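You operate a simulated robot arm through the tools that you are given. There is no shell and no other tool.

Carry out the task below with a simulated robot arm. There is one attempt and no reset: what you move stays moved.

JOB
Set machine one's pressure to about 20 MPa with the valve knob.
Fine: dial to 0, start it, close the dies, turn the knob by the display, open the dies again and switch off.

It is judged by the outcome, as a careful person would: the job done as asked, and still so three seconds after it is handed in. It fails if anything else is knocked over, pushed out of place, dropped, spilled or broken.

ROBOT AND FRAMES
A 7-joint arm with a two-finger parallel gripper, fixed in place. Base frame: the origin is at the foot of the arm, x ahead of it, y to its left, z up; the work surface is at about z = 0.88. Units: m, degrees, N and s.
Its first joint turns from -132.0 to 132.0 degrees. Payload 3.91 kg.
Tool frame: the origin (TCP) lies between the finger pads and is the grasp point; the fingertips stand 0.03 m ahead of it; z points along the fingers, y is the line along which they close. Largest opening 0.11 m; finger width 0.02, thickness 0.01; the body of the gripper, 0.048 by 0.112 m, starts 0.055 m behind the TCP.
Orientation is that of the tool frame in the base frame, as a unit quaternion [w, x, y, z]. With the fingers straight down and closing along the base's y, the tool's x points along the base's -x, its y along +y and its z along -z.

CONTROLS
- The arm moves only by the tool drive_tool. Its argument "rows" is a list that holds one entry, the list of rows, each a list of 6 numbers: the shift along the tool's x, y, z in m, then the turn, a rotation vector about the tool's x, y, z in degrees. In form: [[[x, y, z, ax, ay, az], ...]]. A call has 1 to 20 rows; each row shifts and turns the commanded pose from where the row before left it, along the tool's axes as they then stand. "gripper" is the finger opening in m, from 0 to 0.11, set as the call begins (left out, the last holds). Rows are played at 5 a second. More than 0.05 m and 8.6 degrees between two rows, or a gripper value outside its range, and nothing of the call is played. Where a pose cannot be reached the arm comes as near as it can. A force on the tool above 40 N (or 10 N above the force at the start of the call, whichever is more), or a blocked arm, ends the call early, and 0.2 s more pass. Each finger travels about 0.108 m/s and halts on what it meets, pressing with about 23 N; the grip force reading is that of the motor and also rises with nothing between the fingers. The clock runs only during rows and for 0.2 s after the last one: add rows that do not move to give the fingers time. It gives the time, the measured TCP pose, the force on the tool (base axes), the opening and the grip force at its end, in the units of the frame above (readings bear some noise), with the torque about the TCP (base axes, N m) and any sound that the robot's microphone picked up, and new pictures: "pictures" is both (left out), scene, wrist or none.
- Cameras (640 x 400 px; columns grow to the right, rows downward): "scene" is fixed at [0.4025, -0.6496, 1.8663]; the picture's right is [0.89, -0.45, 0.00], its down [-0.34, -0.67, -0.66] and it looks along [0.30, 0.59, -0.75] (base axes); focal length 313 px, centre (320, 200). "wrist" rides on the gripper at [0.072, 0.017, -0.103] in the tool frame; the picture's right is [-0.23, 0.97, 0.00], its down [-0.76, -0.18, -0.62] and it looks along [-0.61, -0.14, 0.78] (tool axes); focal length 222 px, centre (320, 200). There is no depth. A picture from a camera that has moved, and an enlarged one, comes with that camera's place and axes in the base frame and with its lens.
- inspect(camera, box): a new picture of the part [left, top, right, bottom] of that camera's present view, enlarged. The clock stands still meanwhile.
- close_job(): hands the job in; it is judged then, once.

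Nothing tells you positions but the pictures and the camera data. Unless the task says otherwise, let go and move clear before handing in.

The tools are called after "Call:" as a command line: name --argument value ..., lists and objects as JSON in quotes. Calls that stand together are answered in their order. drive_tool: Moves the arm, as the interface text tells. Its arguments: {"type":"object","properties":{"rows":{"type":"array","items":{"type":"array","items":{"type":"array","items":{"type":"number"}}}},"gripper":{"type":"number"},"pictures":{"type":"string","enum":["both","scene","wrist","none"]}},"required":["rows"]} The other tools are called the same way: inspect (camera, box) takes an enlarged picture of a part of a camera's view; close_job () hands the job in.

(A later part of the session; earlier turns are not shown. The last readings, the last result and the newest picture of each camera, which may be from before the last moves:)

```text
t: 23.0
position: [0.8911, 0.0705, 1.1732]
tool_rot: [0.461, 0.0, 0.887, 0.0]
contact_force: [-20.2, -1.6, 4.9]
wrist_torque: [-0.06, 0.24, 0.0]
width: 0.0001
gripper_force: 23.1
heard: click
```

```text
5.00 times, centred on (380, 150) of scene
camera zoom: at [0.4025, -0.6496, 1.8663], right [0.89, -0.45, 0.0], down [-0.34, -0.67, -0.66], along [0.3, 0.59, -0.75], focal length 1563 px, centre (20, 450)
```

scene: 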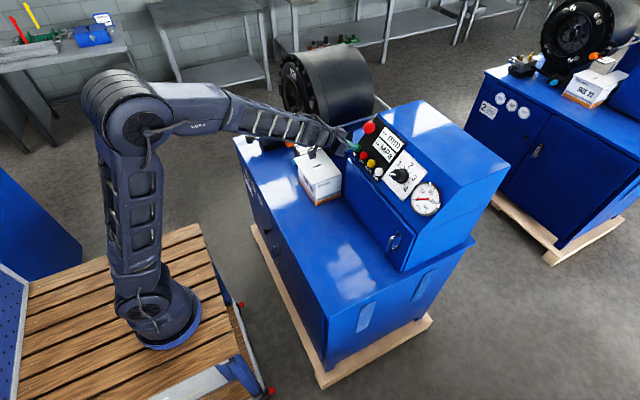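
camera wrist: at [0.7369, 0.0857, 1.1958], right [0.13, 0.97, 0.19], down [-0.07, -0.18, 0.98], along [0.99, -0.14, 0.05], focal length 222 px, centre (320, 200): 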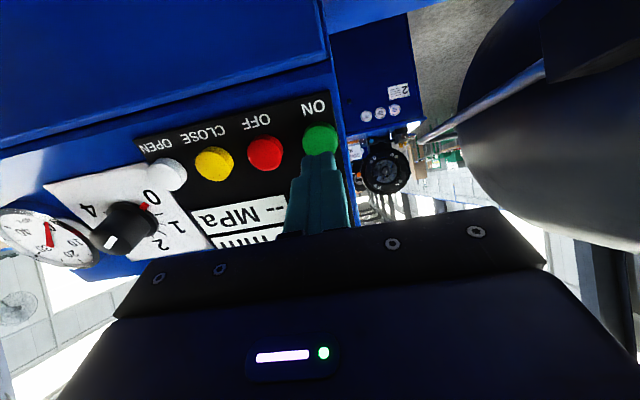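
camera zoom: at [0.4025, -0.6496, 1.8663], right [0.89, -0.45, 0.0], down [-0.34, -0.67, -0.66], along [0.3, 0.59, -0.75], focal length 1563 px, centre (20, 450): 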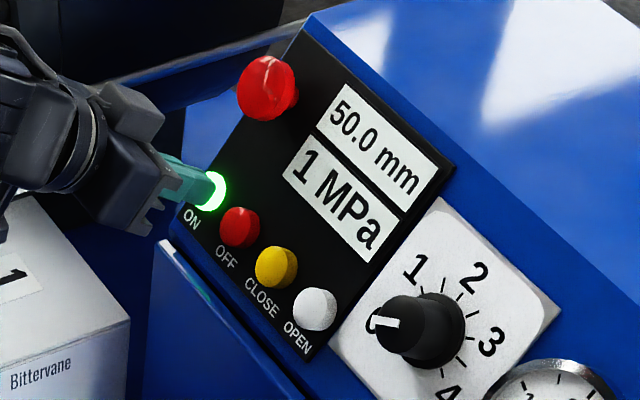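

ON clicked: the lamp is green and the display shows 50.0 mm and 1 MPa. I'll back off, shift to the yellow CLOSE button and press it the same way.

Call:
drive_tool --rows '[[[0, 0, -0.02, 0, 0, 0], [0, 0, -0.016, 0, 0, 0], [0, -0.0305, 0, 0, 0, 0], [0, -0.0305, 0, 0, 0, 0], [0, -0.0305, 0, 0, 0, 0], [0, 0, 0, 0, 0, 0]]]' --pictures "both"

Call:
inspect --camera "wrist" --box '[220, 60, 420, 200]'

Call:
inspect --camera "scene" --box '[335, 110, 425, 190]'

```text
t: 24.4
position: [0.8626, -0.0226, 1.1928]
tool_rot: [0.462, 0.0, 0.887, 0.0]
contact_force: [-0.2, 0.1, -0.2]
wrist_torque: [0.04, 0.03, 0.01]
width: 0.0
gripper_force: 23.4
camera wrist: at [0.7352, -0.0053, 1.1941], right [0.13, 0.97, 0.19], down [-0.07, -0.18, 0.98], along [0.99, -0.14, 0.05], focal length 222 px, centre (320, 200)
```

scene: 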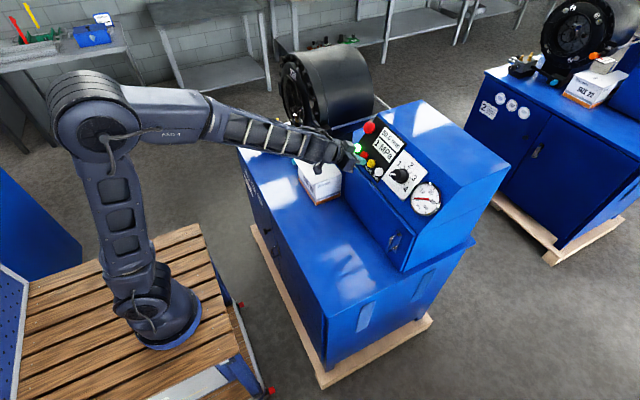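
wrist: 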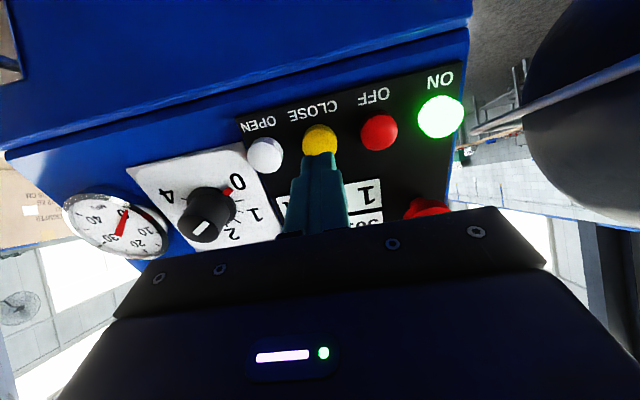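

```text
2.86 times, centred on (320, 130) of wrist
camera zoom: at [0.7352, -0.0053, 1.1941], right [0.13, 0.97, 0.19], down [-0.07, -0.18, 0.98], along [0.99, -0.14, 0.05], focal length 635 px, centre (320, 400)
```

zoom: 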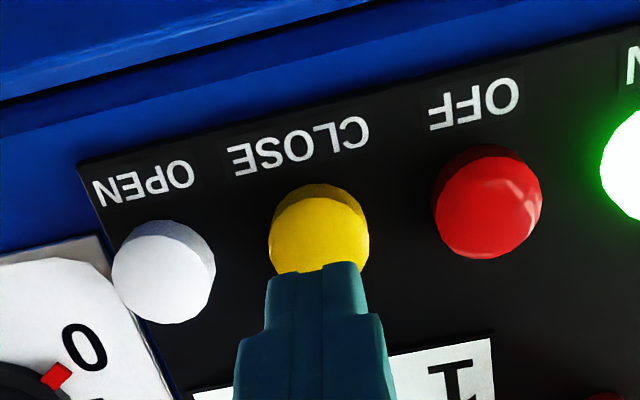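

```text
5.00 times, centred on (380, 150) of scene
camera zoom: at [0.4025, -0.6496, 1.8663], right [0.89, -0.45, 0.0], down [-0.34, -0.67, -0.66], along [0.3, 0.59, -0.75], focal length 1563 px, centre (20, 450)
```

zoom: 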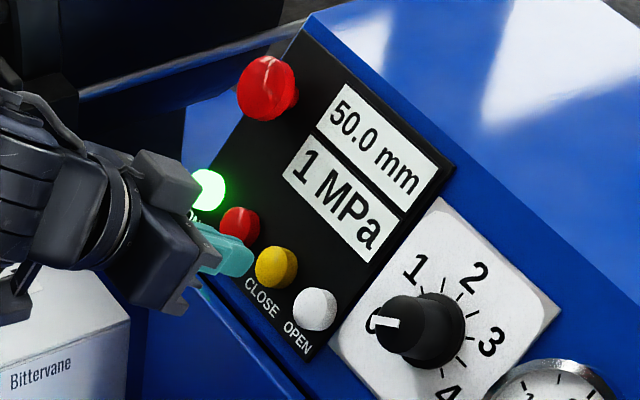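

The tool is aligned with CLOSE and clear of its neighbours. Pressing it now.

Call:
drive_tool --rows '[[[0, 0, 0.02, 0, 0, 0], [0, 0, 0.01, 0, 0, 0], [0, 0, 0.003, 0, 0, 0], [0, 0, 0.003, 0, 0, 0]]]' --pictures "none"

Call:
inspect --camera "scene" --box '[335, 110, 425, 190]'

```text
t: 25.4
position: [0.8903, -0.0227, 1.1749]
tool_rot: [0.462, 0.0, 0.887, 0.0]
contact_force: [-7.3, -4.8, 4.9]
wrist_torque: [-0.05, 0.02, -0.1]
width: 0.0001
gripper_force: 23.1
heard: click
```

```text
5.00 times, centred on (380, 150) of scene
camera zoom: at [0.4025, -0.6496, 1.8663], right [0.89, -0.45, 0.0], down [-0.34, -0.67, -0.66], along [0.3, 0.59, -0.75], focal length 1563 px, centre (20, 450)
```

zoom: 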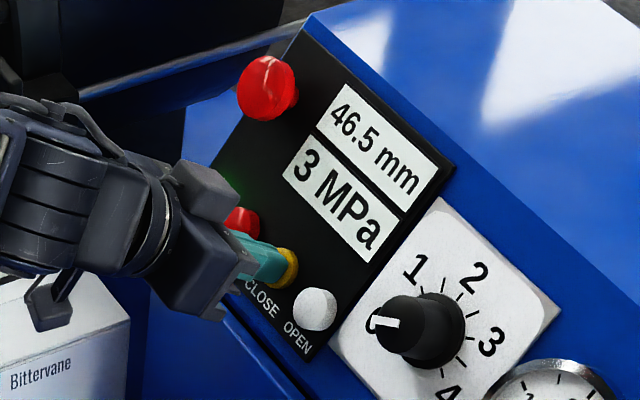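

The dies started closing (46.5 mm). I'll back off and see whether they keep closing on their own.

Call:
drive_tool --rows '[[[0, 0, -0.02, 0, 0, 0], [0, 0, -0.016, 0, 0, 0], [0, 0, 0, 0, 0, 0]]]' --pictures "none"

Call:
inspect --camera "scene" --box '[335, 110, 425, 190]'

Call:
drive_tool --rows '[[[0, 0, 0, 0, 0, 0], [0, 0, 0, 0, 0, 0], [0, 0, 0, 0, 0, 0], [0, 0, 0, 0, 0, 0]]]' --pictures "none"

Call:
inspect --camera "scene" --box '[335, 110, 445, 220]'

```text
t: 26.2
position: [0.8625, -0.0242, 1.1964]
tool_rot: [0.462, 0.0, 0.887, 0.0]
contact_force: [-0.6, -0.4, -0.2]
wrist_torque: [0.01, 0.0, 0.0]
width: 0.0
gripper_force: 23.0
```

```text
5.00 times, centred on (380, 150) of scene
camera zoom: at [0.4025, -0.6496, 1.8663], right [0.89, -0.45, 0.0], down [-0.34, -0.67, -0.66], along [0.3, 0.59, -0.75], focal length 1563 px, centre (20, 450)
```

zoom: 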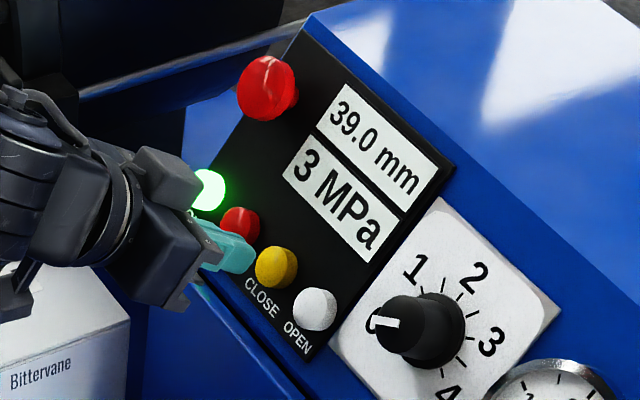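

```text
t: 27.2
position: [0.8629, -0.0227, 1.1949]
tool_rot: [0.462, 0.0, 0.887, 0.0]
contact_force: [0.8, 0.1, 0.1]
wrist_torque: [0.0, -0.01, 0.01]
width: 0.0
gripper_force: 22.6
```

```text
3.64 times, centred on (390, 165) of scene
camera zoom: at [0.4025, -0.6496, 1.8663], right [0.89, -0.45, 0.0], down [-0.34, -0.67, -0.66], along [0.3, 0.59, -0.75], focal length 1137 px, centre (66, 327)
```

zoom: 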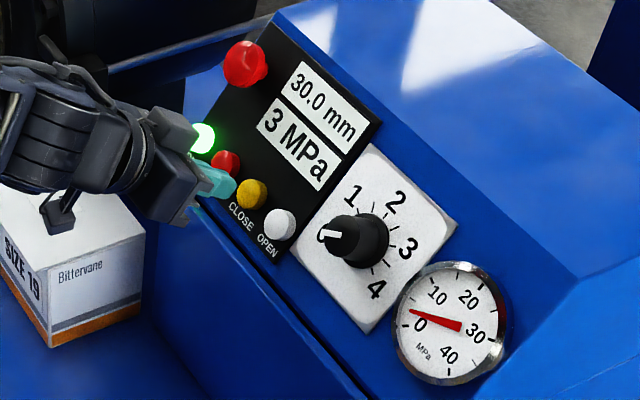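

CLOSE latches: the dies continue closing on their own, with the display at 30.0 mm and falling. I'll retreat from the panel and move, high and well forward of the machine head, towards the valve knob.

Call:
drive_tool --rows '[[[0, 0, -0.05, 0, 0, 0], [0, 0, -0.05, 0, 0, 0], [0, 0, -0.05, 0, 0, 0], [0, 0, -0.05, 0, 0, 0], [0, 0, -0.05, 0, 0, 0], [0, 0, -0.05, 0, 0, 0], [0.01375, 0.04307, 0.00116, 0, 0, 0], [0.01375, 0.04307, 0.00116, 0, 0, 0], [0.01375, 0.04307, 0.00116, 0, 0, 0], [0.01375, 0.04307, 0.00116, 0, 0, 0], [0.01375, 0.04307, 0.00116, 0, 0, 0], [0.01375, 0.04307, 0.00116, 0, 0, 0], [0.01375, 0.04307, 0.00116, 0, 0, 0], [0.01375, 0.04307, 0.00116, 0, 0, 0], [0.01375, 0.04307, 0.00116, 0, 0, 0], [0.01375, 0.04307, 0.00116, 0, 0, 0], [0.01375, 0.04307, 0.00116, 0, 0, 0], [0.01375, 0.04307, 0.00116, 0, 0, 0], [0.01375, 0.04307, 0.00116, 0, 0, 0], [0.01375, 0.04307, 0.00116, 0, 0, 0]]]' --gripper 0.07 --pictures "both"

Call:
inspect --camera "scene" --box '[335, 110, 445, 220]'

```text
t: 31.4
position: [0.5189, 0.5802, 1.2009]
tool_rot: [0.461, 0.001, 0.887, 0.0]
contact_force: [0.0, -1.1, 0.0]
wrist_torque: [0.02, 0.08, 0.02]
width: 0.0701
gripper_force: 0.0
camera wrist: at [0.3933, 0.598, 1.202], right [0.13, 0.97, 0.19], down [-0.07, -0.18, 0.98], along [0.99, -0.14, 0.05], focal length 222 px, centre (320, 200)
```

scene: 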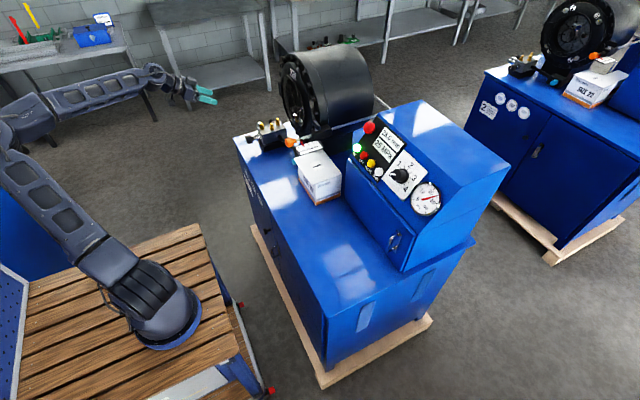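
wrist: 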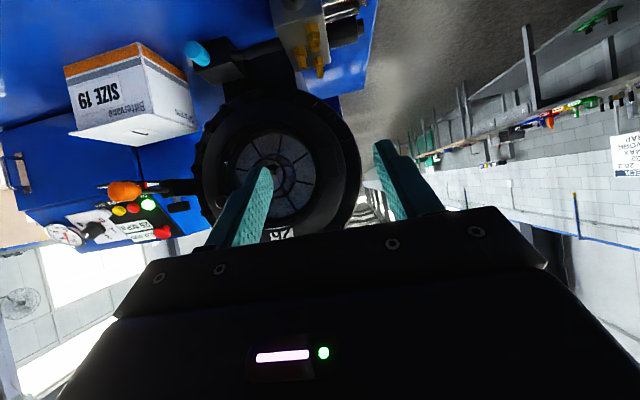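

```text
3.64 times, centred on (390, 165) of scene
camera zoom: at [0.4025, -0.6496, 1.8663], right [0.89, -0.45, 0.0], down [-0.34, -0.67, -0.66], along [0.3, 0.59, -0.75], focal length 1137 px, centre (66, 327)
```

zoom: 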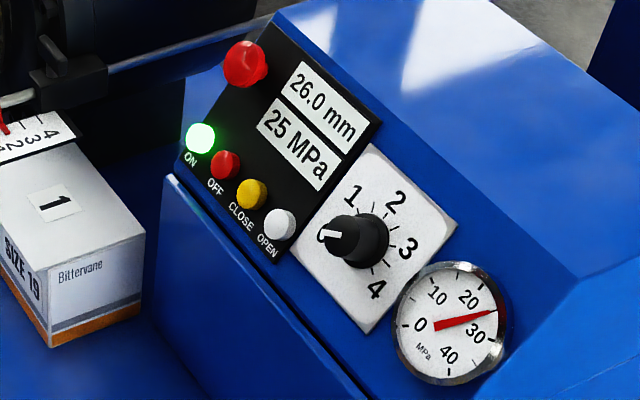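

The dies are closed (26.0 mm) and the display reads 25 MPa, so I need to come down about 5 MPa. I'll inspect the valve area closely, including the light-blue part, to be sure which knob is the valve's.

Call:
inspect --camera "wrist" --box '[160, 0, 400, 110]'

Call:
inspect --camera "scene" --box '[235, 105, 335, 180]'

```text
2.67 times, centred on (280, 55) of wrist
camera zoom: at [0.3933, 0.598, 1.202], right [0.13, 0.97, 0.19], down [-0.07, -0.18, 0.98], along [0.99, -0.14, 0.05], focal length 592 px, centre (427, 587)
```

zoom: 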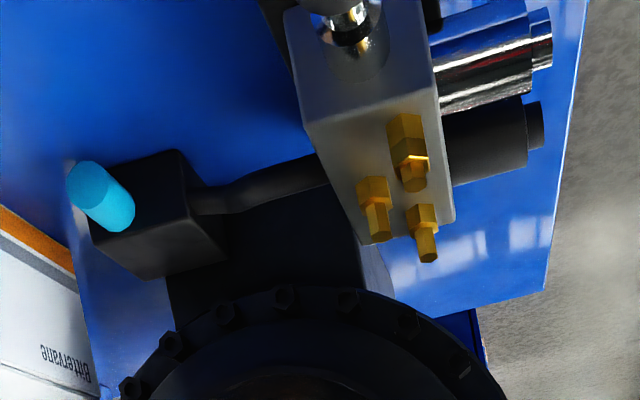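

```text
5.33 times, centred on (285, 142) of scene
camera zoom: at [0.4025, -0.6496, 1.8663], right [0.89, -0.45, 0.0], down [-0.34, -0.67, -0.66], along [0.3, 0.59, -0.75], focal length 1667 px, centre (507, 507)
```

zoom: 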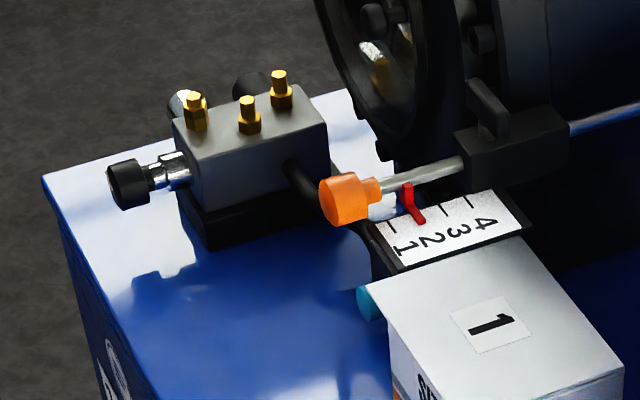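

The valve knob is the black one on the chrome stem of the valve block, with its axis along base x. I'll tilt the tool to horizontal so that I can roll about the knob's axis.

Call:
drive_tool --rows '[[[0, 0, 0, 0, -7, 0], [0, 0, 0, 0, -7, 0], [0, 0, 0, 0, -7, 0], [0, 0, 0, 0, -7, 0], [0, 0, 0, 0, -7, 0], [0, 0, 0, 0, 0, 0], [0, 0, 0, 0, 0, 0]]]' --gripper 0.07

```text
t: 33.0
position: [0.519, 0.5807, 1.2002]
tool_rot: [0.707, 0.0, 0.707, 0.0]
contact_force: [0.4, -0.2, 0.2]
wrist_torque: [0.0, 0.01, 0.02]
width: 0.07
gripper_force: 0.0
camera wrist: at [0.4167, 0.5987, 1.1287], right [0.0, 0.97, 0.23], down [-0.62, -0.18, 0.76], along [0.78, -0.14, 0.61], focal length 222 px, centre (320, 200)
```

scene: 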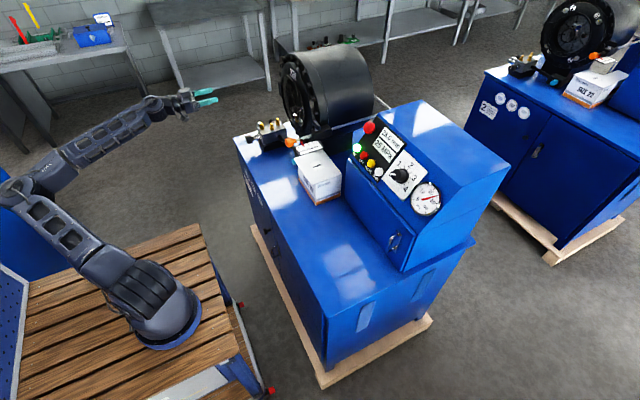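
wrist: 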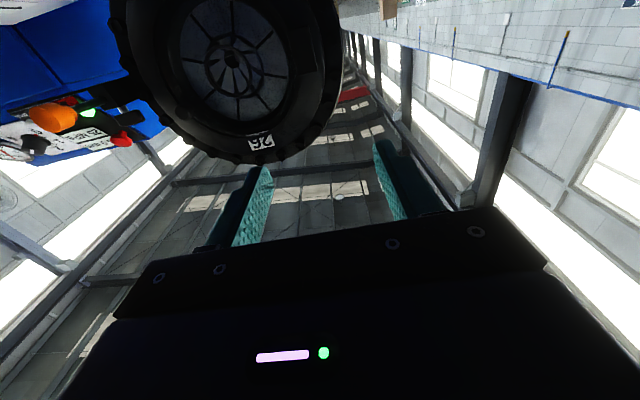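

Orientation is right and the tool is clear. I'll lower to about z 1.03, in front of the machine's edge, and check.

Call:
drive_tool --rows '[[[0.04, 0, 0, 0, 0, 0], [0.04, 0, 0, 0, 0, 0], [0.04, 0, 0, 0, 0, 0], [0.04, 0, 0, 0, 0, 0], [0, 0, 0, 0, 0, 0]]]' --gripper 0.07

Call:
inspect --camera "wrist" --box '[220, 20, 420, 200]'

```text
t: 34.2
position: [0.5208, 0.5815, 1.0365]
tool_rot: [0.707, -0.001, 0.707, -0.001]
contact_force: [0.3, 0.5, 0.5]
wrist_torque: [-0.02, -0.03, 0.02]
width: 0.0701
gripper_force: 0.1
camera wrist: at [0.4177, 0.5984, 0.9652], right [0.0, 0.97, 0.23], down [-0.62, -0.18, 0.76], along [0.78, -0.14, 0.61], focal length 222 px, centre (320, 200)
```

scene: 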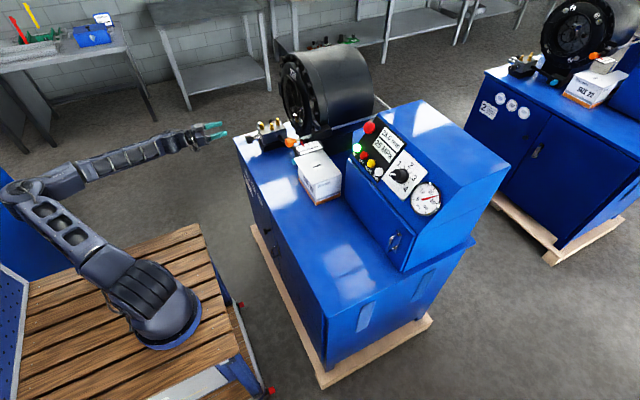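
wrist: 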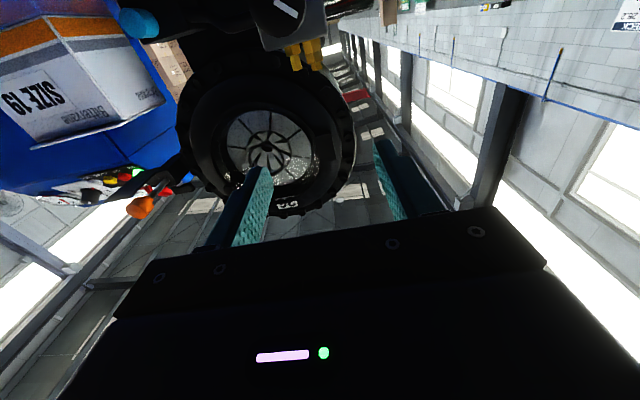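

```text
2.22 times, centred on (320, 110) of wrist
camera zoom: at [0.4177, 0.5984, 0.9652], right [0.0, 0.97, 0.23], down [-0.62, -0.18, 0.76], along [0.78, -0.14, 0.61], focal length 494 px, centre (320, 400)
```

zoom: 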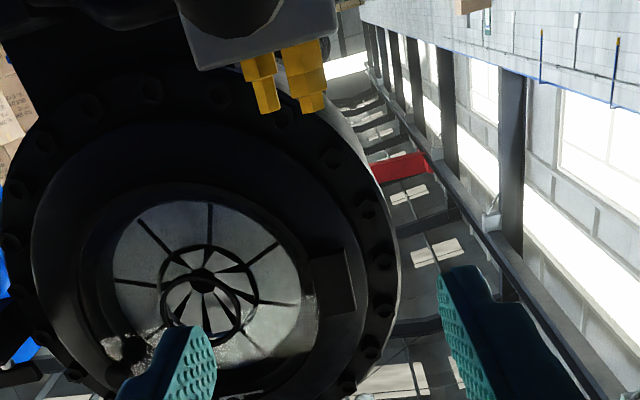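

Call:
inspect --camera "wrist" --box '[220, 0, 380, 80]'

Call:
inspect --camera "scene" --box '[190, 100, 310, 175]'

```text
4.00 times, centred on (300, 40) of wrist
camera zoom: at [0.4177, 0.5984, 0.9652], right [0.0, 0.97, 0.23], down [-0.62, -0.18, 0.76], along [0.78, -0.14, 0.61], focal length 888 px, centre (400, 840)
```

zoom: 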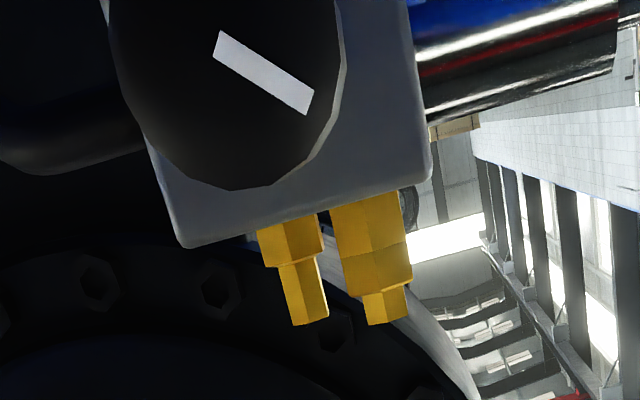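

```text
5.33 times, centred on (250, 138) of scene
camera zoom: at [0.4025, -0.6496, 1.8663], right [0.89, -0.45, 0.0], down [-0.34, -0.67, -0.66], along [0.3, 0.59, -0.75], focal length 1667 px, centre (693, 533)
```

zoom: 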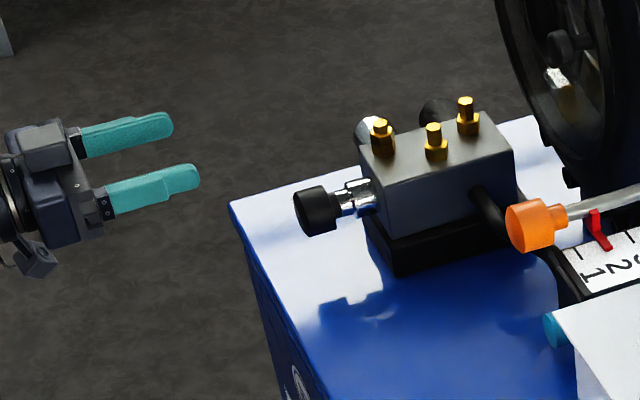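

The knob has a white index line on its face. I'll lower closer to its height and re-measure the centre.

Call:
drive_tool --rows '[[[0.04, 0, 0, 0, 0, 0], [0.04, 0, 0, 0, 0, 0], [0, 0, 0, 0, 0, 0], [0, 0, 0, 0, 0, 0]]]' --gripper 0.07

Call:
inspect --camera "wrist" --box '[220, 20, 420, 160]'

Call:
inspect --camera "scene" --box '[190, 100, 310, 175]'

```text
t: 35.2
position: [0.5179, 0.5785, 0.9573]
tool_rot: [0.707, 0.0, 0.707, 0.0]
contact_force: [-0.6, -0.4, 0.1]
wrist_torque: [-0.01, 0.02, -0.02]
width: 0.0702
gripper_force: 0.0
camera wrist: at [0.4152, 0.5963, 0.8864], right [0.0, 0.97, 0.23], down [-0.62, -0.18, 0.76], along [0.78, -0.14, 0.61], focal length 222 px, centre (320, 200)
```

scene: 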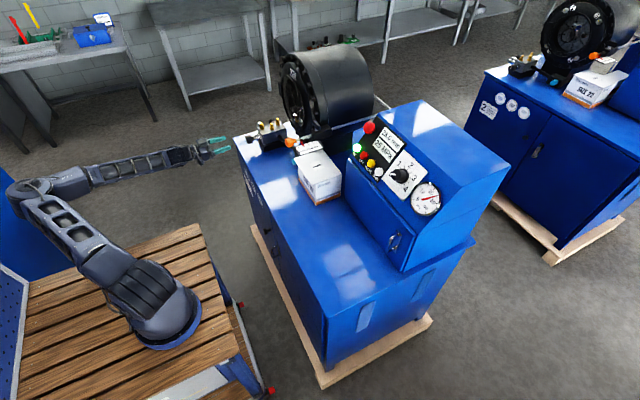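
wrist: 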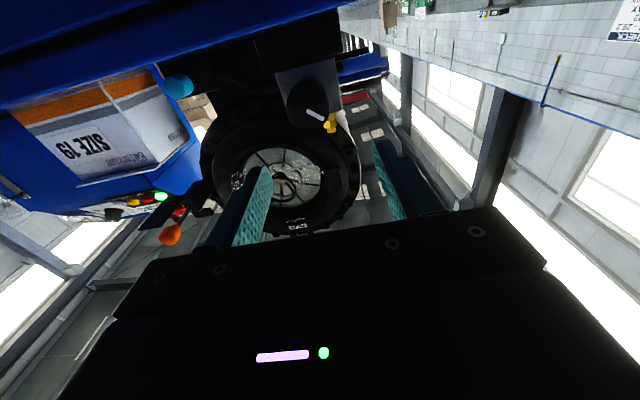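

```text
2.86 times, centred on (320, 90) of wrist
camera zoom: at [0.4152, 0.5963, 0.8864], right [0.0, 0.97, 0.23], down [-0.62, -0.18, 0.76], along [0.78, -0.14, 0.61], focal length 635 px, centre (320, 514)
```

zoom: 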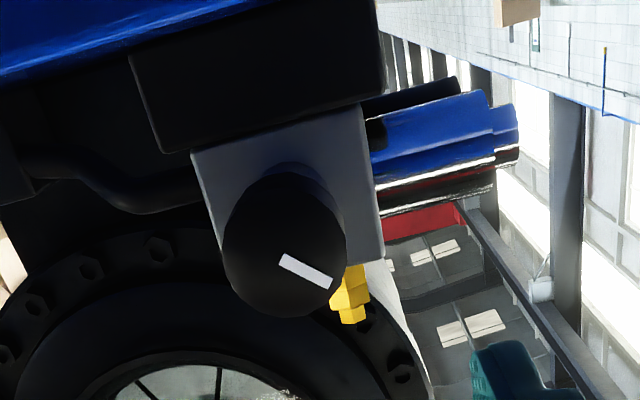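

```text
5.33 times, centred on (250, 138) of scene
camera zoom: at [0.4025, -0.6496, 1.8663], right [0.89, -0.45, 0.0], down [-0.34, -0.67, -0.66], along [0.3, 0.59, -0.75], focal length 1667 px, centre (693, 533)
```

zoom: 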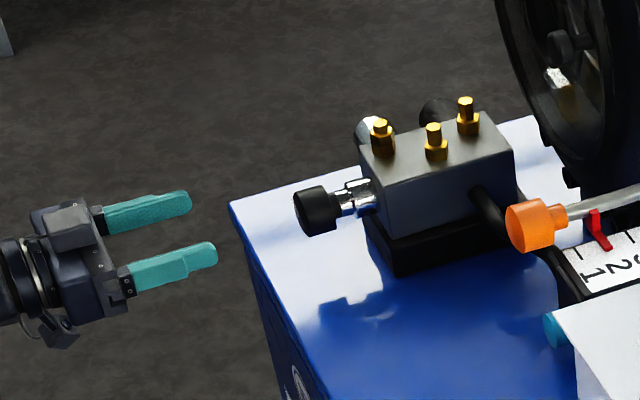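

The closer view puts the knob face at about [0.633, 0.569, 0.946]. I'll recentre on that, advance a little and re-check.

Call:
drive_tool --rows '[[[0.011, -0.0092, 0.01, 0, 0, 0], [0, 0, 0.03, 0, 0, 0], [0, 0, 0, 0, 0, 0], [0, 0, 0, 0, 0, 0]]]' --gripper 0.07

Call:
inspect --camera "wrist" --box '[240, 60, 400, 180]'

Call:
inspect --camera "scene" --box '[210, 115, 290, 165]'

```text
t: 36.2
position: [0.5609, 0.5711, 0.9475]
tool_rot: [0.707, -0.001, 0.707, 0.0]
contact_force: [-0.2, 0.6, 0.3]
wrist_torque: [0.03, -0.01, -0.06]
width: 0.0699
gripper_force: 0.1
camera wrist: at [0.4576, 0.588, 0.8767], right [0.0, 0.97, 0.23], down [-0.62, -0.18, 0.76], along [0.78, -0.14, 0.61], focal length 222 px, centre (320, 200)
```

scene: 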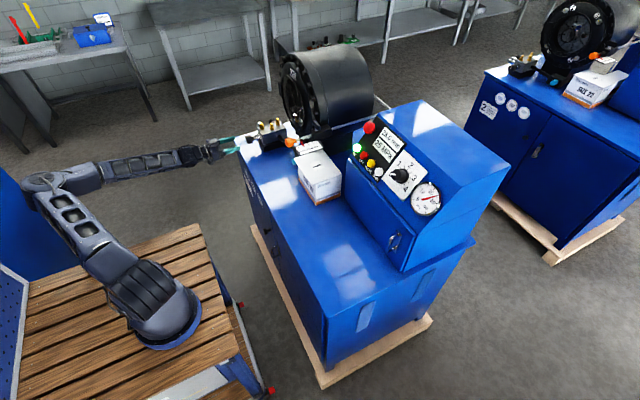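
wrist: 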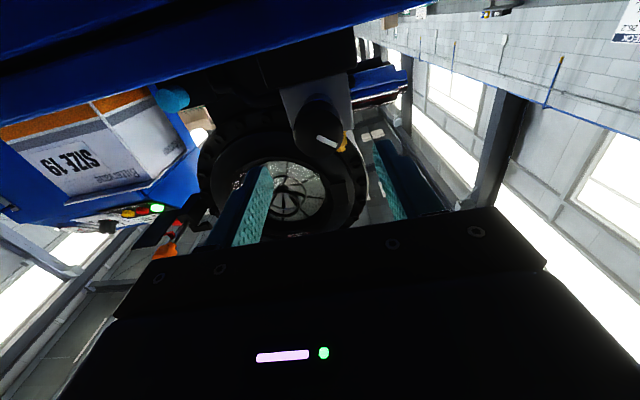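

```text
3.33 times, centred on (320, 120) of wrist
camera zoom: at [0.4576, 0.588, 0.8767], right [0.0, 0.97, 0.23], down [-0.62, -0.18, 0.76], along [0.78, -0.14, 0.61], focal length 740 px, centre (320, 467)
```

zoom: 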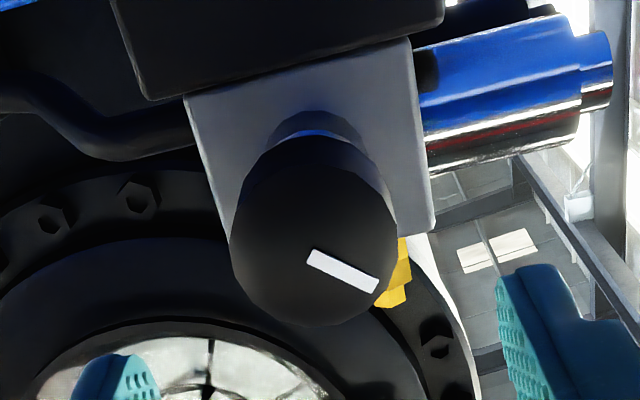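

```text
8.00 times, centred on (250, 140) of scene
camera zoom: at [0.4025, -0.6496, 1.8663], right [0.89, -0.45, 0.0], down [-0.34, -0.67, -0.66], along [0.3, 0.59, -0.75], focal length 2501 px, centre (880, 680)
```

zoom: 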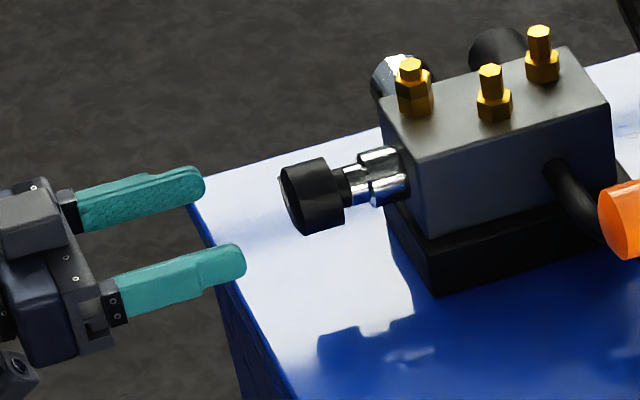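

The knob is about 42 mm in diameter and 30 mm long, centred near y 0.570, z 0.944. I'll advance so the fingers straddle it.

Call:
drive_tool --rows '[[[0.0035, -0.001, 0.011, 0, 0, 0], [0, 0, 0.02, 0, 0, 0], [0, 0, 0.02, 0, 0, 0], [0, 0, 0.01, 0, 0, 0], [0, 0, 0, 0, 0, 0], [0, 0, 0, 0, 0, 0]]]' --gripper 0.08

Call:
inspect --camera "wrist" --box '[220, 80, 420, 230]'

Call:
inspect --camera "scene" --box '[210, 115, 290, 165]'

```text
t: 37.6
position: [0.6206, 0.5717, 0.945]
tool_rot: [0.707, 0.001, 0.707, 0.0]
contact_force: [-0.3, -0.3, 0.4]
wrist_torque: [0.0, -0.03, -0.03]
width: 0.08
gripper_force: 0.2
camera wrist: at [0.5181, 0.5883, 0.874], right [0.0, 0.97, 0.23], down [-0.62, -0.18, 0.76], along [0.78, -0.14, 0.61], focal length 222 px, centre (320, 200)
```

scene: 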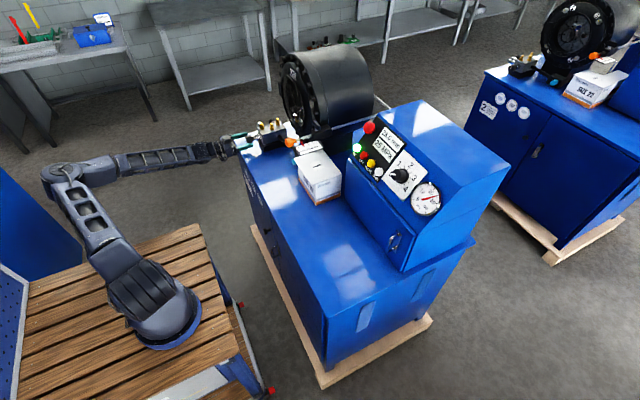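
wrist: 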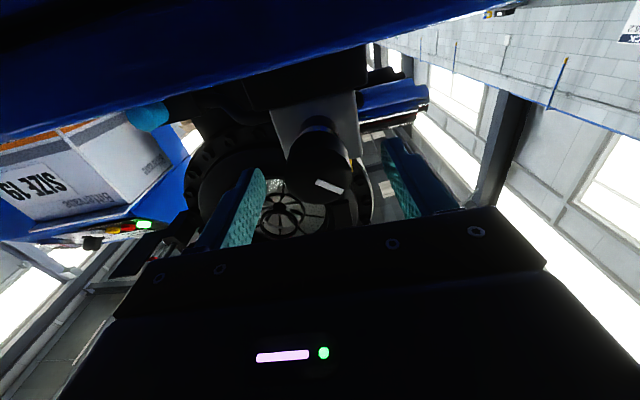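

```text
2.67 times, centred on (320, 155) of wrist
camera zoom: at [0.5181, 0.5883, 0.874], right [0.0, 0.97, 0.23], down [-0.62, -0.18, 0.76], along [0.78, -0.14, 0.61], focal length 592 px, centre (320, 320)
```

zoom: 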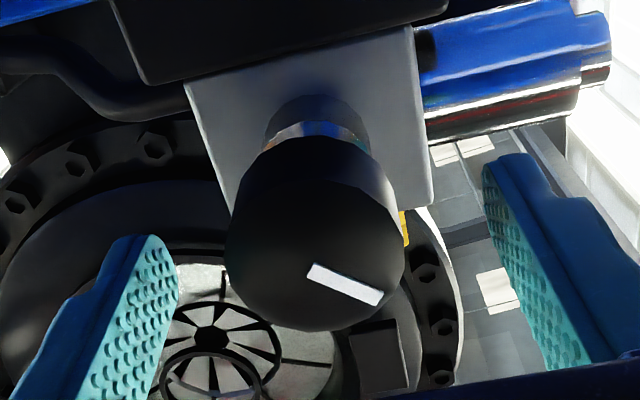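

```text
8.00 times, centred on (250, 140) of scene
camera zoom: at [0.4025, -0.6496, 1.8663], right [0.89, -0.45, 0.0], down [-0.34, -0.67, -0.66], along [0.3, 0.59, -0.75], focal length 2501 px, centre (880, 680)
```

zoom: 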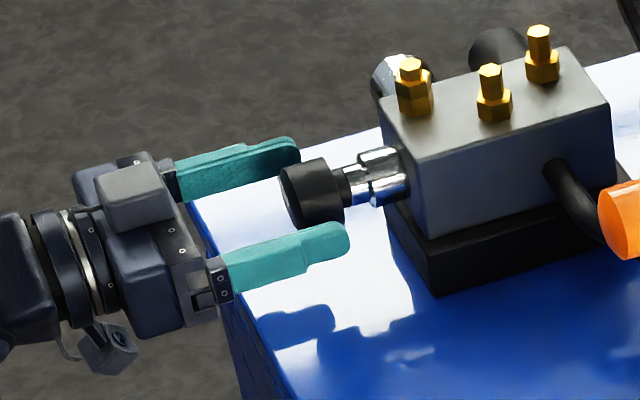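

Alignment is within 2 mm. I'll make the final advance and close on the knob.

Call:
drive_tool --rows '[[[0.002, -0.0008, 0.006, 0, 0, 0], [0, 0, 0.006, 0, 0, 0], [0, 0, 0, 0, 0, 0]]]' --gripper 0.07 --pictures "none"

Call:
drive_tool --rows '[[[0, 0, 0, 0, 0, 0], [0, 0, 0, 0, 0, 0], [0, 0, 0, 0, 0, 0]]]' --gripper 0.035 --pictures "wrist"

Call:
inspect --camera "wrist" --box '[220, 80, 420, 230]'

Call:
inspect --camera "scene" --box '[335, 110, 445, 220]'

```text
t: 38.4
position: [0.6332, 0.5696, 0.9449]
tool_rot: [0.707, 0.0, 0.707, 0.0]
contact_force: [-0.3, 0.0, 1.0]
wrist_torque: [-0.01, 0.05, 0.04]
width: 0.07
gripper_force: 0.1
```

```text
t: 39.2
position: [0.634, 0.5696, 0.944]
tool_rot: [0.707, 0.0, 0.707, 0.0]
contact_force: [3.9, 5.1, 1.4]
wrist_torque: [0.02, -0.1, 0.15]
width: 0.0418
gripper_force: 44.4
camera wrist: at [0.5302, 0.587, 0.8735], right [0.0, 0.97, 0.23], down [-0.62, -0.18, 0.76], along [0.78, -0.14, 0.61], focal length 222 px, centre (320, 200)
```

wrist: 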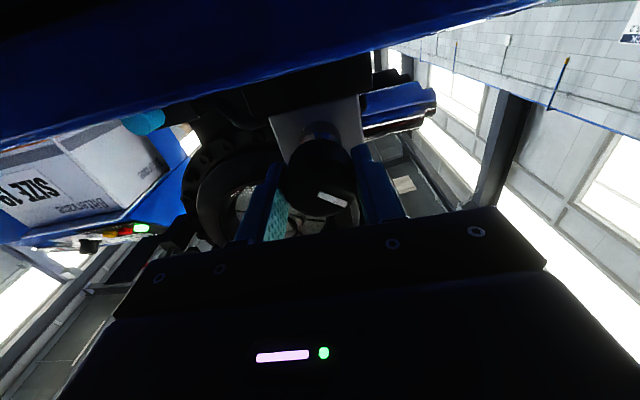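

```text
2.67 times, centred on (320, 155) of wrist
camera zoom: at [0.5302, 0.587, 0.8735], right [0.0, 0.97, 0.23], down [-0.62, -0.18, 0.76], along [0.78, -0.14, 0.61], focal length 592 px, centre (320, 320)
```

zoom: 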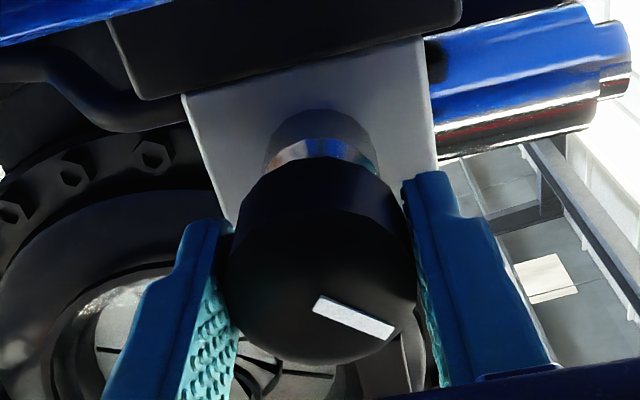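

```text
3.64 times, centred on (390, 165) of scene
camera zoom: at [0.4025, -0.6496, 1.8663], right [0.89, -0.45, 0.0], down [-0.34, -0.67, -0.66], along [0.3, 0.59, -0.75], focal length 1137 px, centre (66, 327)
```

zoom: 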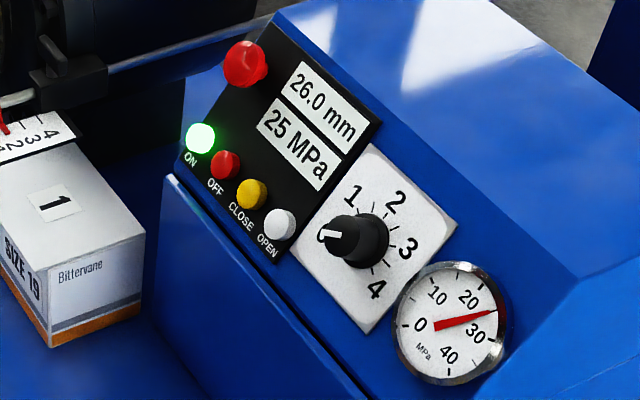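

The knob is gripped and the display still reads 25 MPa. I'll turn it a small amount counter-clockwise (about -15°) and read the display.

Call:
drive_tool --rows '[[[0, 0, 0, 0, 0, -5], [0, 0, 0, 0, 0, -5], [0, 0, 0, 0, 0, -5]]]' --pictures "none"

Call:
inspect --camera "scene" --box '[335, 110, 445, 220]'

Call:
inspect --camera "wrist" --box '[220, 80, 420, 230]'

```text
t: 40.0
position: [0.6338, 0.5688, 0.944]
tool_rot: [0.701, -0.093, 0.701, -0.094]
contact_force: [0.6, -0.4, 5.9]
wrist_torque: [0.01, -0.54, 0.4]
width: 0.0419
gripper_force: 45.4
```

```text
3.64 times, centred on (390, 165) of scene
camera zoom: at [0.4025, -0.6496, 1.8663], right [0.89, -0.45, 0.0], down [-0.34, -0.67, -0.66], along [0.3, 0.59, -0.75], focal length 1137 px, centre (66, 327)
```

zoom: 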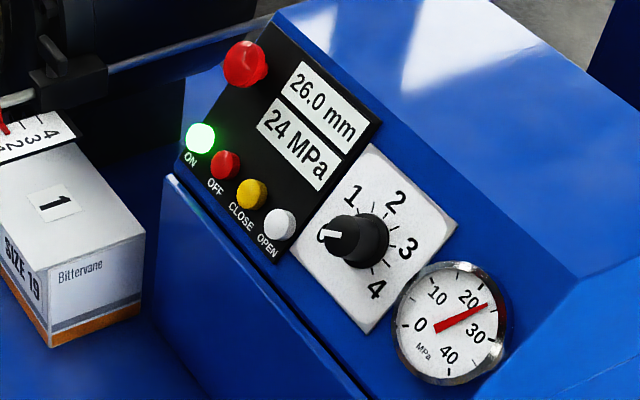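

```text
2.67 times, centred on (320, 155) of wrist
camera zoom: at [0.5303, 0.5676, 0.8715], right [0.0, 1.0, -0.03], down [-0.62, 0.03, 0.78], along [0.78, 0.02, 0.62], focal length 592 px, centre (320, 320)
```

zoom: 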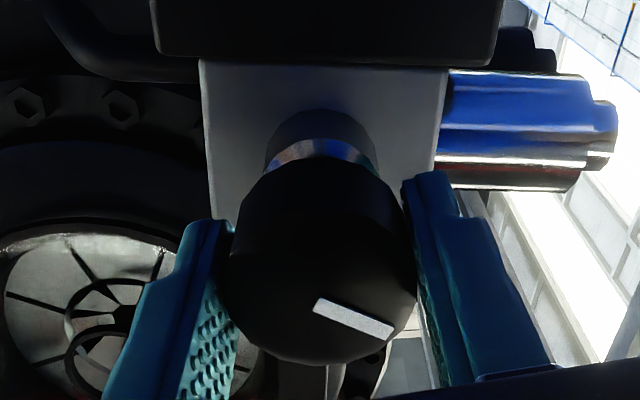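

Counter-clockwise lowers the pressure: the display is at 24 MPa. I'll continue another 20°.

Call:
drive_tool --rows '[[[0, 0, 0, 0, 0, -5], [0, 0, 0, 0, 0, -5], [0, 0, 0, 0, 0, -5], [0, 0, 0, 0, 0, -5], [0, 0, 0, 0, 0, 0]]]' --pictures "none"

Call:
inspect --camera "scene" --box '[335, 110, 445, 220]'

```text
t: 41.2
position: [0.635, 0.5698, 0.9452]
tool_rot: [0.675, -0.211, 0.674, -0.214]
contact_force: [9.7, -12.6, 27.1]
wrist_torque: [0.05, -0.57, 1.18]
width: 0.0418
gripper_force: 44.9
```

```text
3.64 times, centred on (390, 165) of scene
camera zoom: at [0.4025, -0.6496, 1.8663], right [0.89, -0.45, 0.0], down [-0.34, -0.67, -0.66], along [0.3, 0.59, -0.75], focal length 1137 px, centre (66, 327)
```

zoom: 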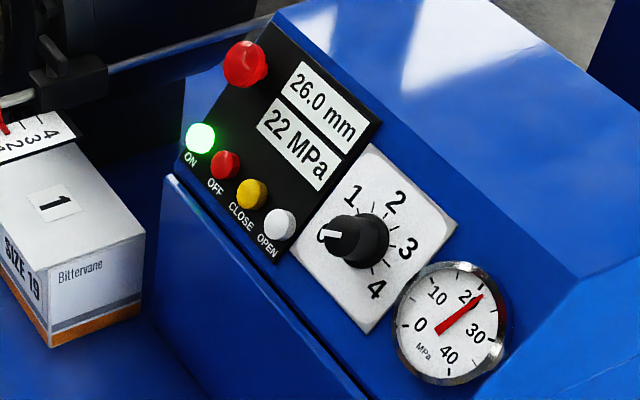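

The display shows 22 MPa, about 12° per MPa, and some side force has built up. I'll release, recentre slightly and regrip before the last part.

Call:
drive_tool --rows '[[[-0.001, -0.0015, 0, 0, 0, 0], [0, 0, 0, 0, 0, 0], [0, 0, 0, 0, 0, 0]]]' --gripper 0.06 --pictures "none"

Call:
inspect --camera "wrist" --box '[220, 80, 420, 230]'

Call:
inspect --camera "scene" --box '[335, 110, 445, 220]'

```text
t: 42.0
position: [0.6347, 0.5696, 0.9428]
tool_rot: [0.674, -0.213, 0.674, -0.212]
contact_force: [-0.4, -0.6, -0.4]
wrist_torque: [0.01, 0.02, 0.0]
width: 0.0598
gripper_force: 0.0
```

```text
2.67 times, centred on (320, 155) of wrist
camera zoom: at [0.5298, 0.5421, 0.8762], right [0.0, 0.93, -0.37], down [-0.62, 0.29, 0.73], along [0.78, 0.23, 0.58], focal length 592 px, centre (320, 320)
```

zoom: 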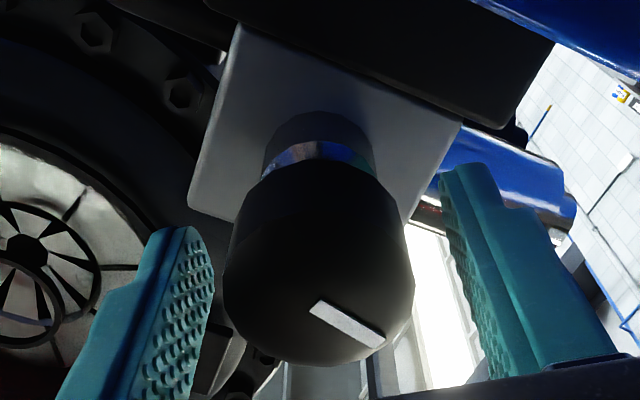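

```text
3.64 times, centred on (390, 165) of scene
camera zoom: at [0.4025, -0.6496, 1.8663], right [0.89, -0.45, 0.0], down [-0.34, -0.67, -0.66], along [0.3, 0.59, -0.75], focal length 1137 px, centre (66, 327)
```

zoom: 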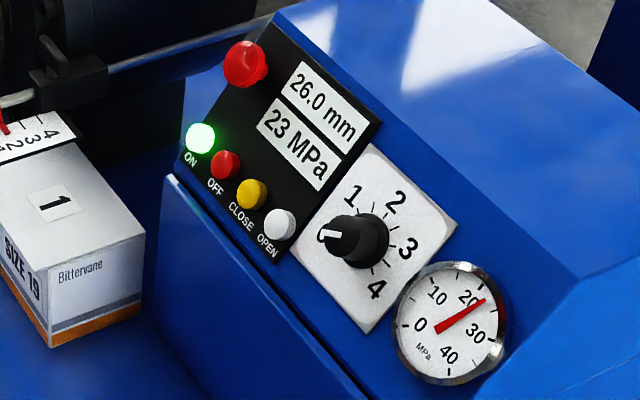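

After release the display settled at 23 MPa, so a little rotation sprang back. I'll regrip and turn further.

Call:
drive_tool --rows '[[[0, 0, 0, 0, 0, 0], [0, 0, 0, 0, 0, 0], [0, 0, 0, 0, 0, 0]]]' --gripper 0.03 --pictures "none"

Call:
drive_tool --rows '[[[0, 0, 0, 0, 0, -5], [0, 0, 0, 0, 0, -5], [0, 0, 0, 0, 0, -5], [0, 0, 0, 0, 0, -5], [0, 0, 0, 0, 0, -5], [0, 0, 0, 0, 0, -5]]]' --pictures "none"

Call:
inspect --camera "scene" --box '[335, 110, 445, 220]'

```text
t: 42.8
position: [0.634, 0.5686, 0.9429]
tool_rot: [0.675, -0.211, 0.674, -0.213]
contact_force: [-3.3, -5.1, 1.3]
wrist_torque: [0.02, 0.05, -0.07]
width: 0.0416
gripper_force: 45.4
```

```text
t: 44.2
position: [0.6333, 0.5682, 0.9443]
tool_rot: [0.596, -0.379, 0.597, -0.381]
contact_force: [11.5, -17.2, -3.3]
wrist_torque: [0.07, -0.13, -0.09]
width: 0.0419
gripper_force: 45.0
```

```text
3.64 times, centred on (390, 165) of scene
camera zoom: at [0.4025, -0.6496, 1.8663], right [0.89, -0.45, 0.0], down [-0.34, -0.67, -0.66], along [0.3, 0.59, -0.75], focal length 1137 px, centre (66, 327)
```

zoom: 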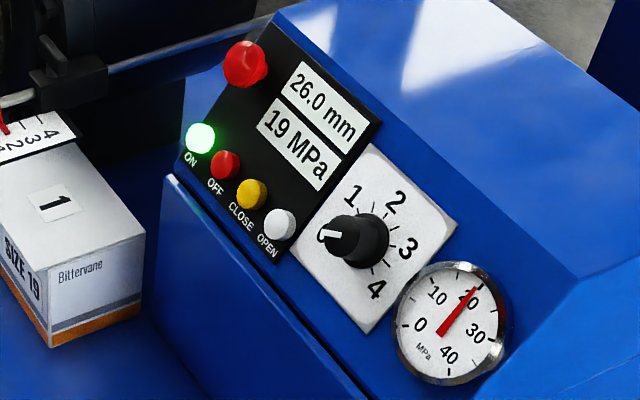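

It reads 19 MPa under grip. I'll release and see where it settles.

Call:
drive_tool --rows '[[[0, 0, 0, 0, 0, 0], [0, 0, 0, 0, 0, 0], [0, 0, 0, 0, 0, 0], [0, 0, 0, 0, 0, 0]]]' --gripper 0.065 --pictures "none"

Call:
inspect --camera "scene" --box '[335, 110, 445, 220]'

Call:
inspect --camera "wrist" --box '[220, 80, 420, 230]'

Call:
inspect --camera "scene" --box '[400, 175, 445, 220]'

```text
t: 45.2
position: [0.633, 0.5706, 0.9451]
tool_rot: [0.596, -0.38, 0.597, -0.38]
contact_force: [0.7, -0.1, 0.2]
wrist_torque: [0.0, 0.02, 0.01]
width: 0.0652
gripper_force: 0.0
```

```text
3.64 times, centred on (390, 165) of scene
camera zoom: at [0.4025, -0.6496, 1.8663], right [0.89, -0.45, 0.0], down [-0.34, -0.67, -0.66], along [0.3, 0.59, -0.75], focal length 1137 px, centre (66, 327)
```

zoom: 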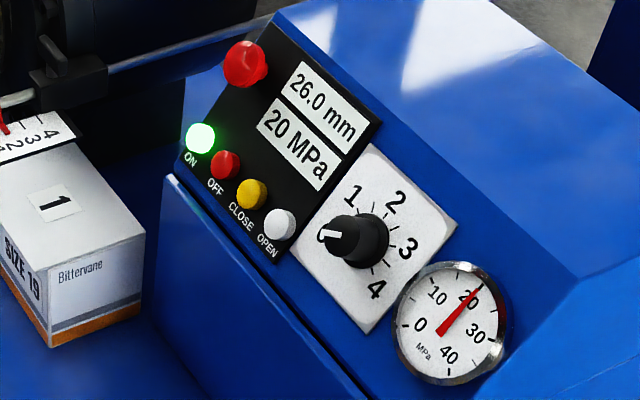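

```text
2.67 times, centred on (320, 155) of wrist
camera zoom: at [0.5289, 0.5119, 0.9002], right [0.0, 0.62, -0.79], down [-0.62, 0.62, 0.48], along [0.78, 0.49, 0.38], focal length 592 px, centre (320, 320)
```

zoom: 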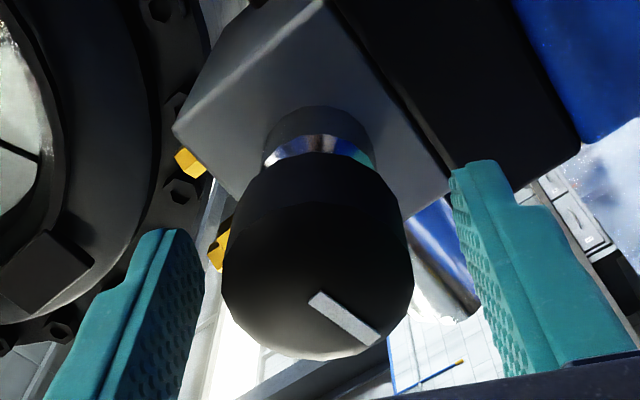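

```text
8.89 times, centred on (422, 198) of scene
camera zoom: at [0.4025, -0.6496, 1.8663], right [0.89, -0.45, 0.0], down [-0.34, -0.67, -0.66], along [0.3, 0.59, -0.75], focal length 2778 px, centre (-591, 222)
```

zoom: 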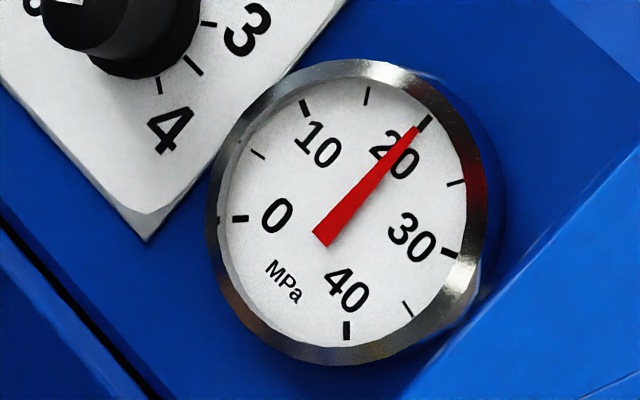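

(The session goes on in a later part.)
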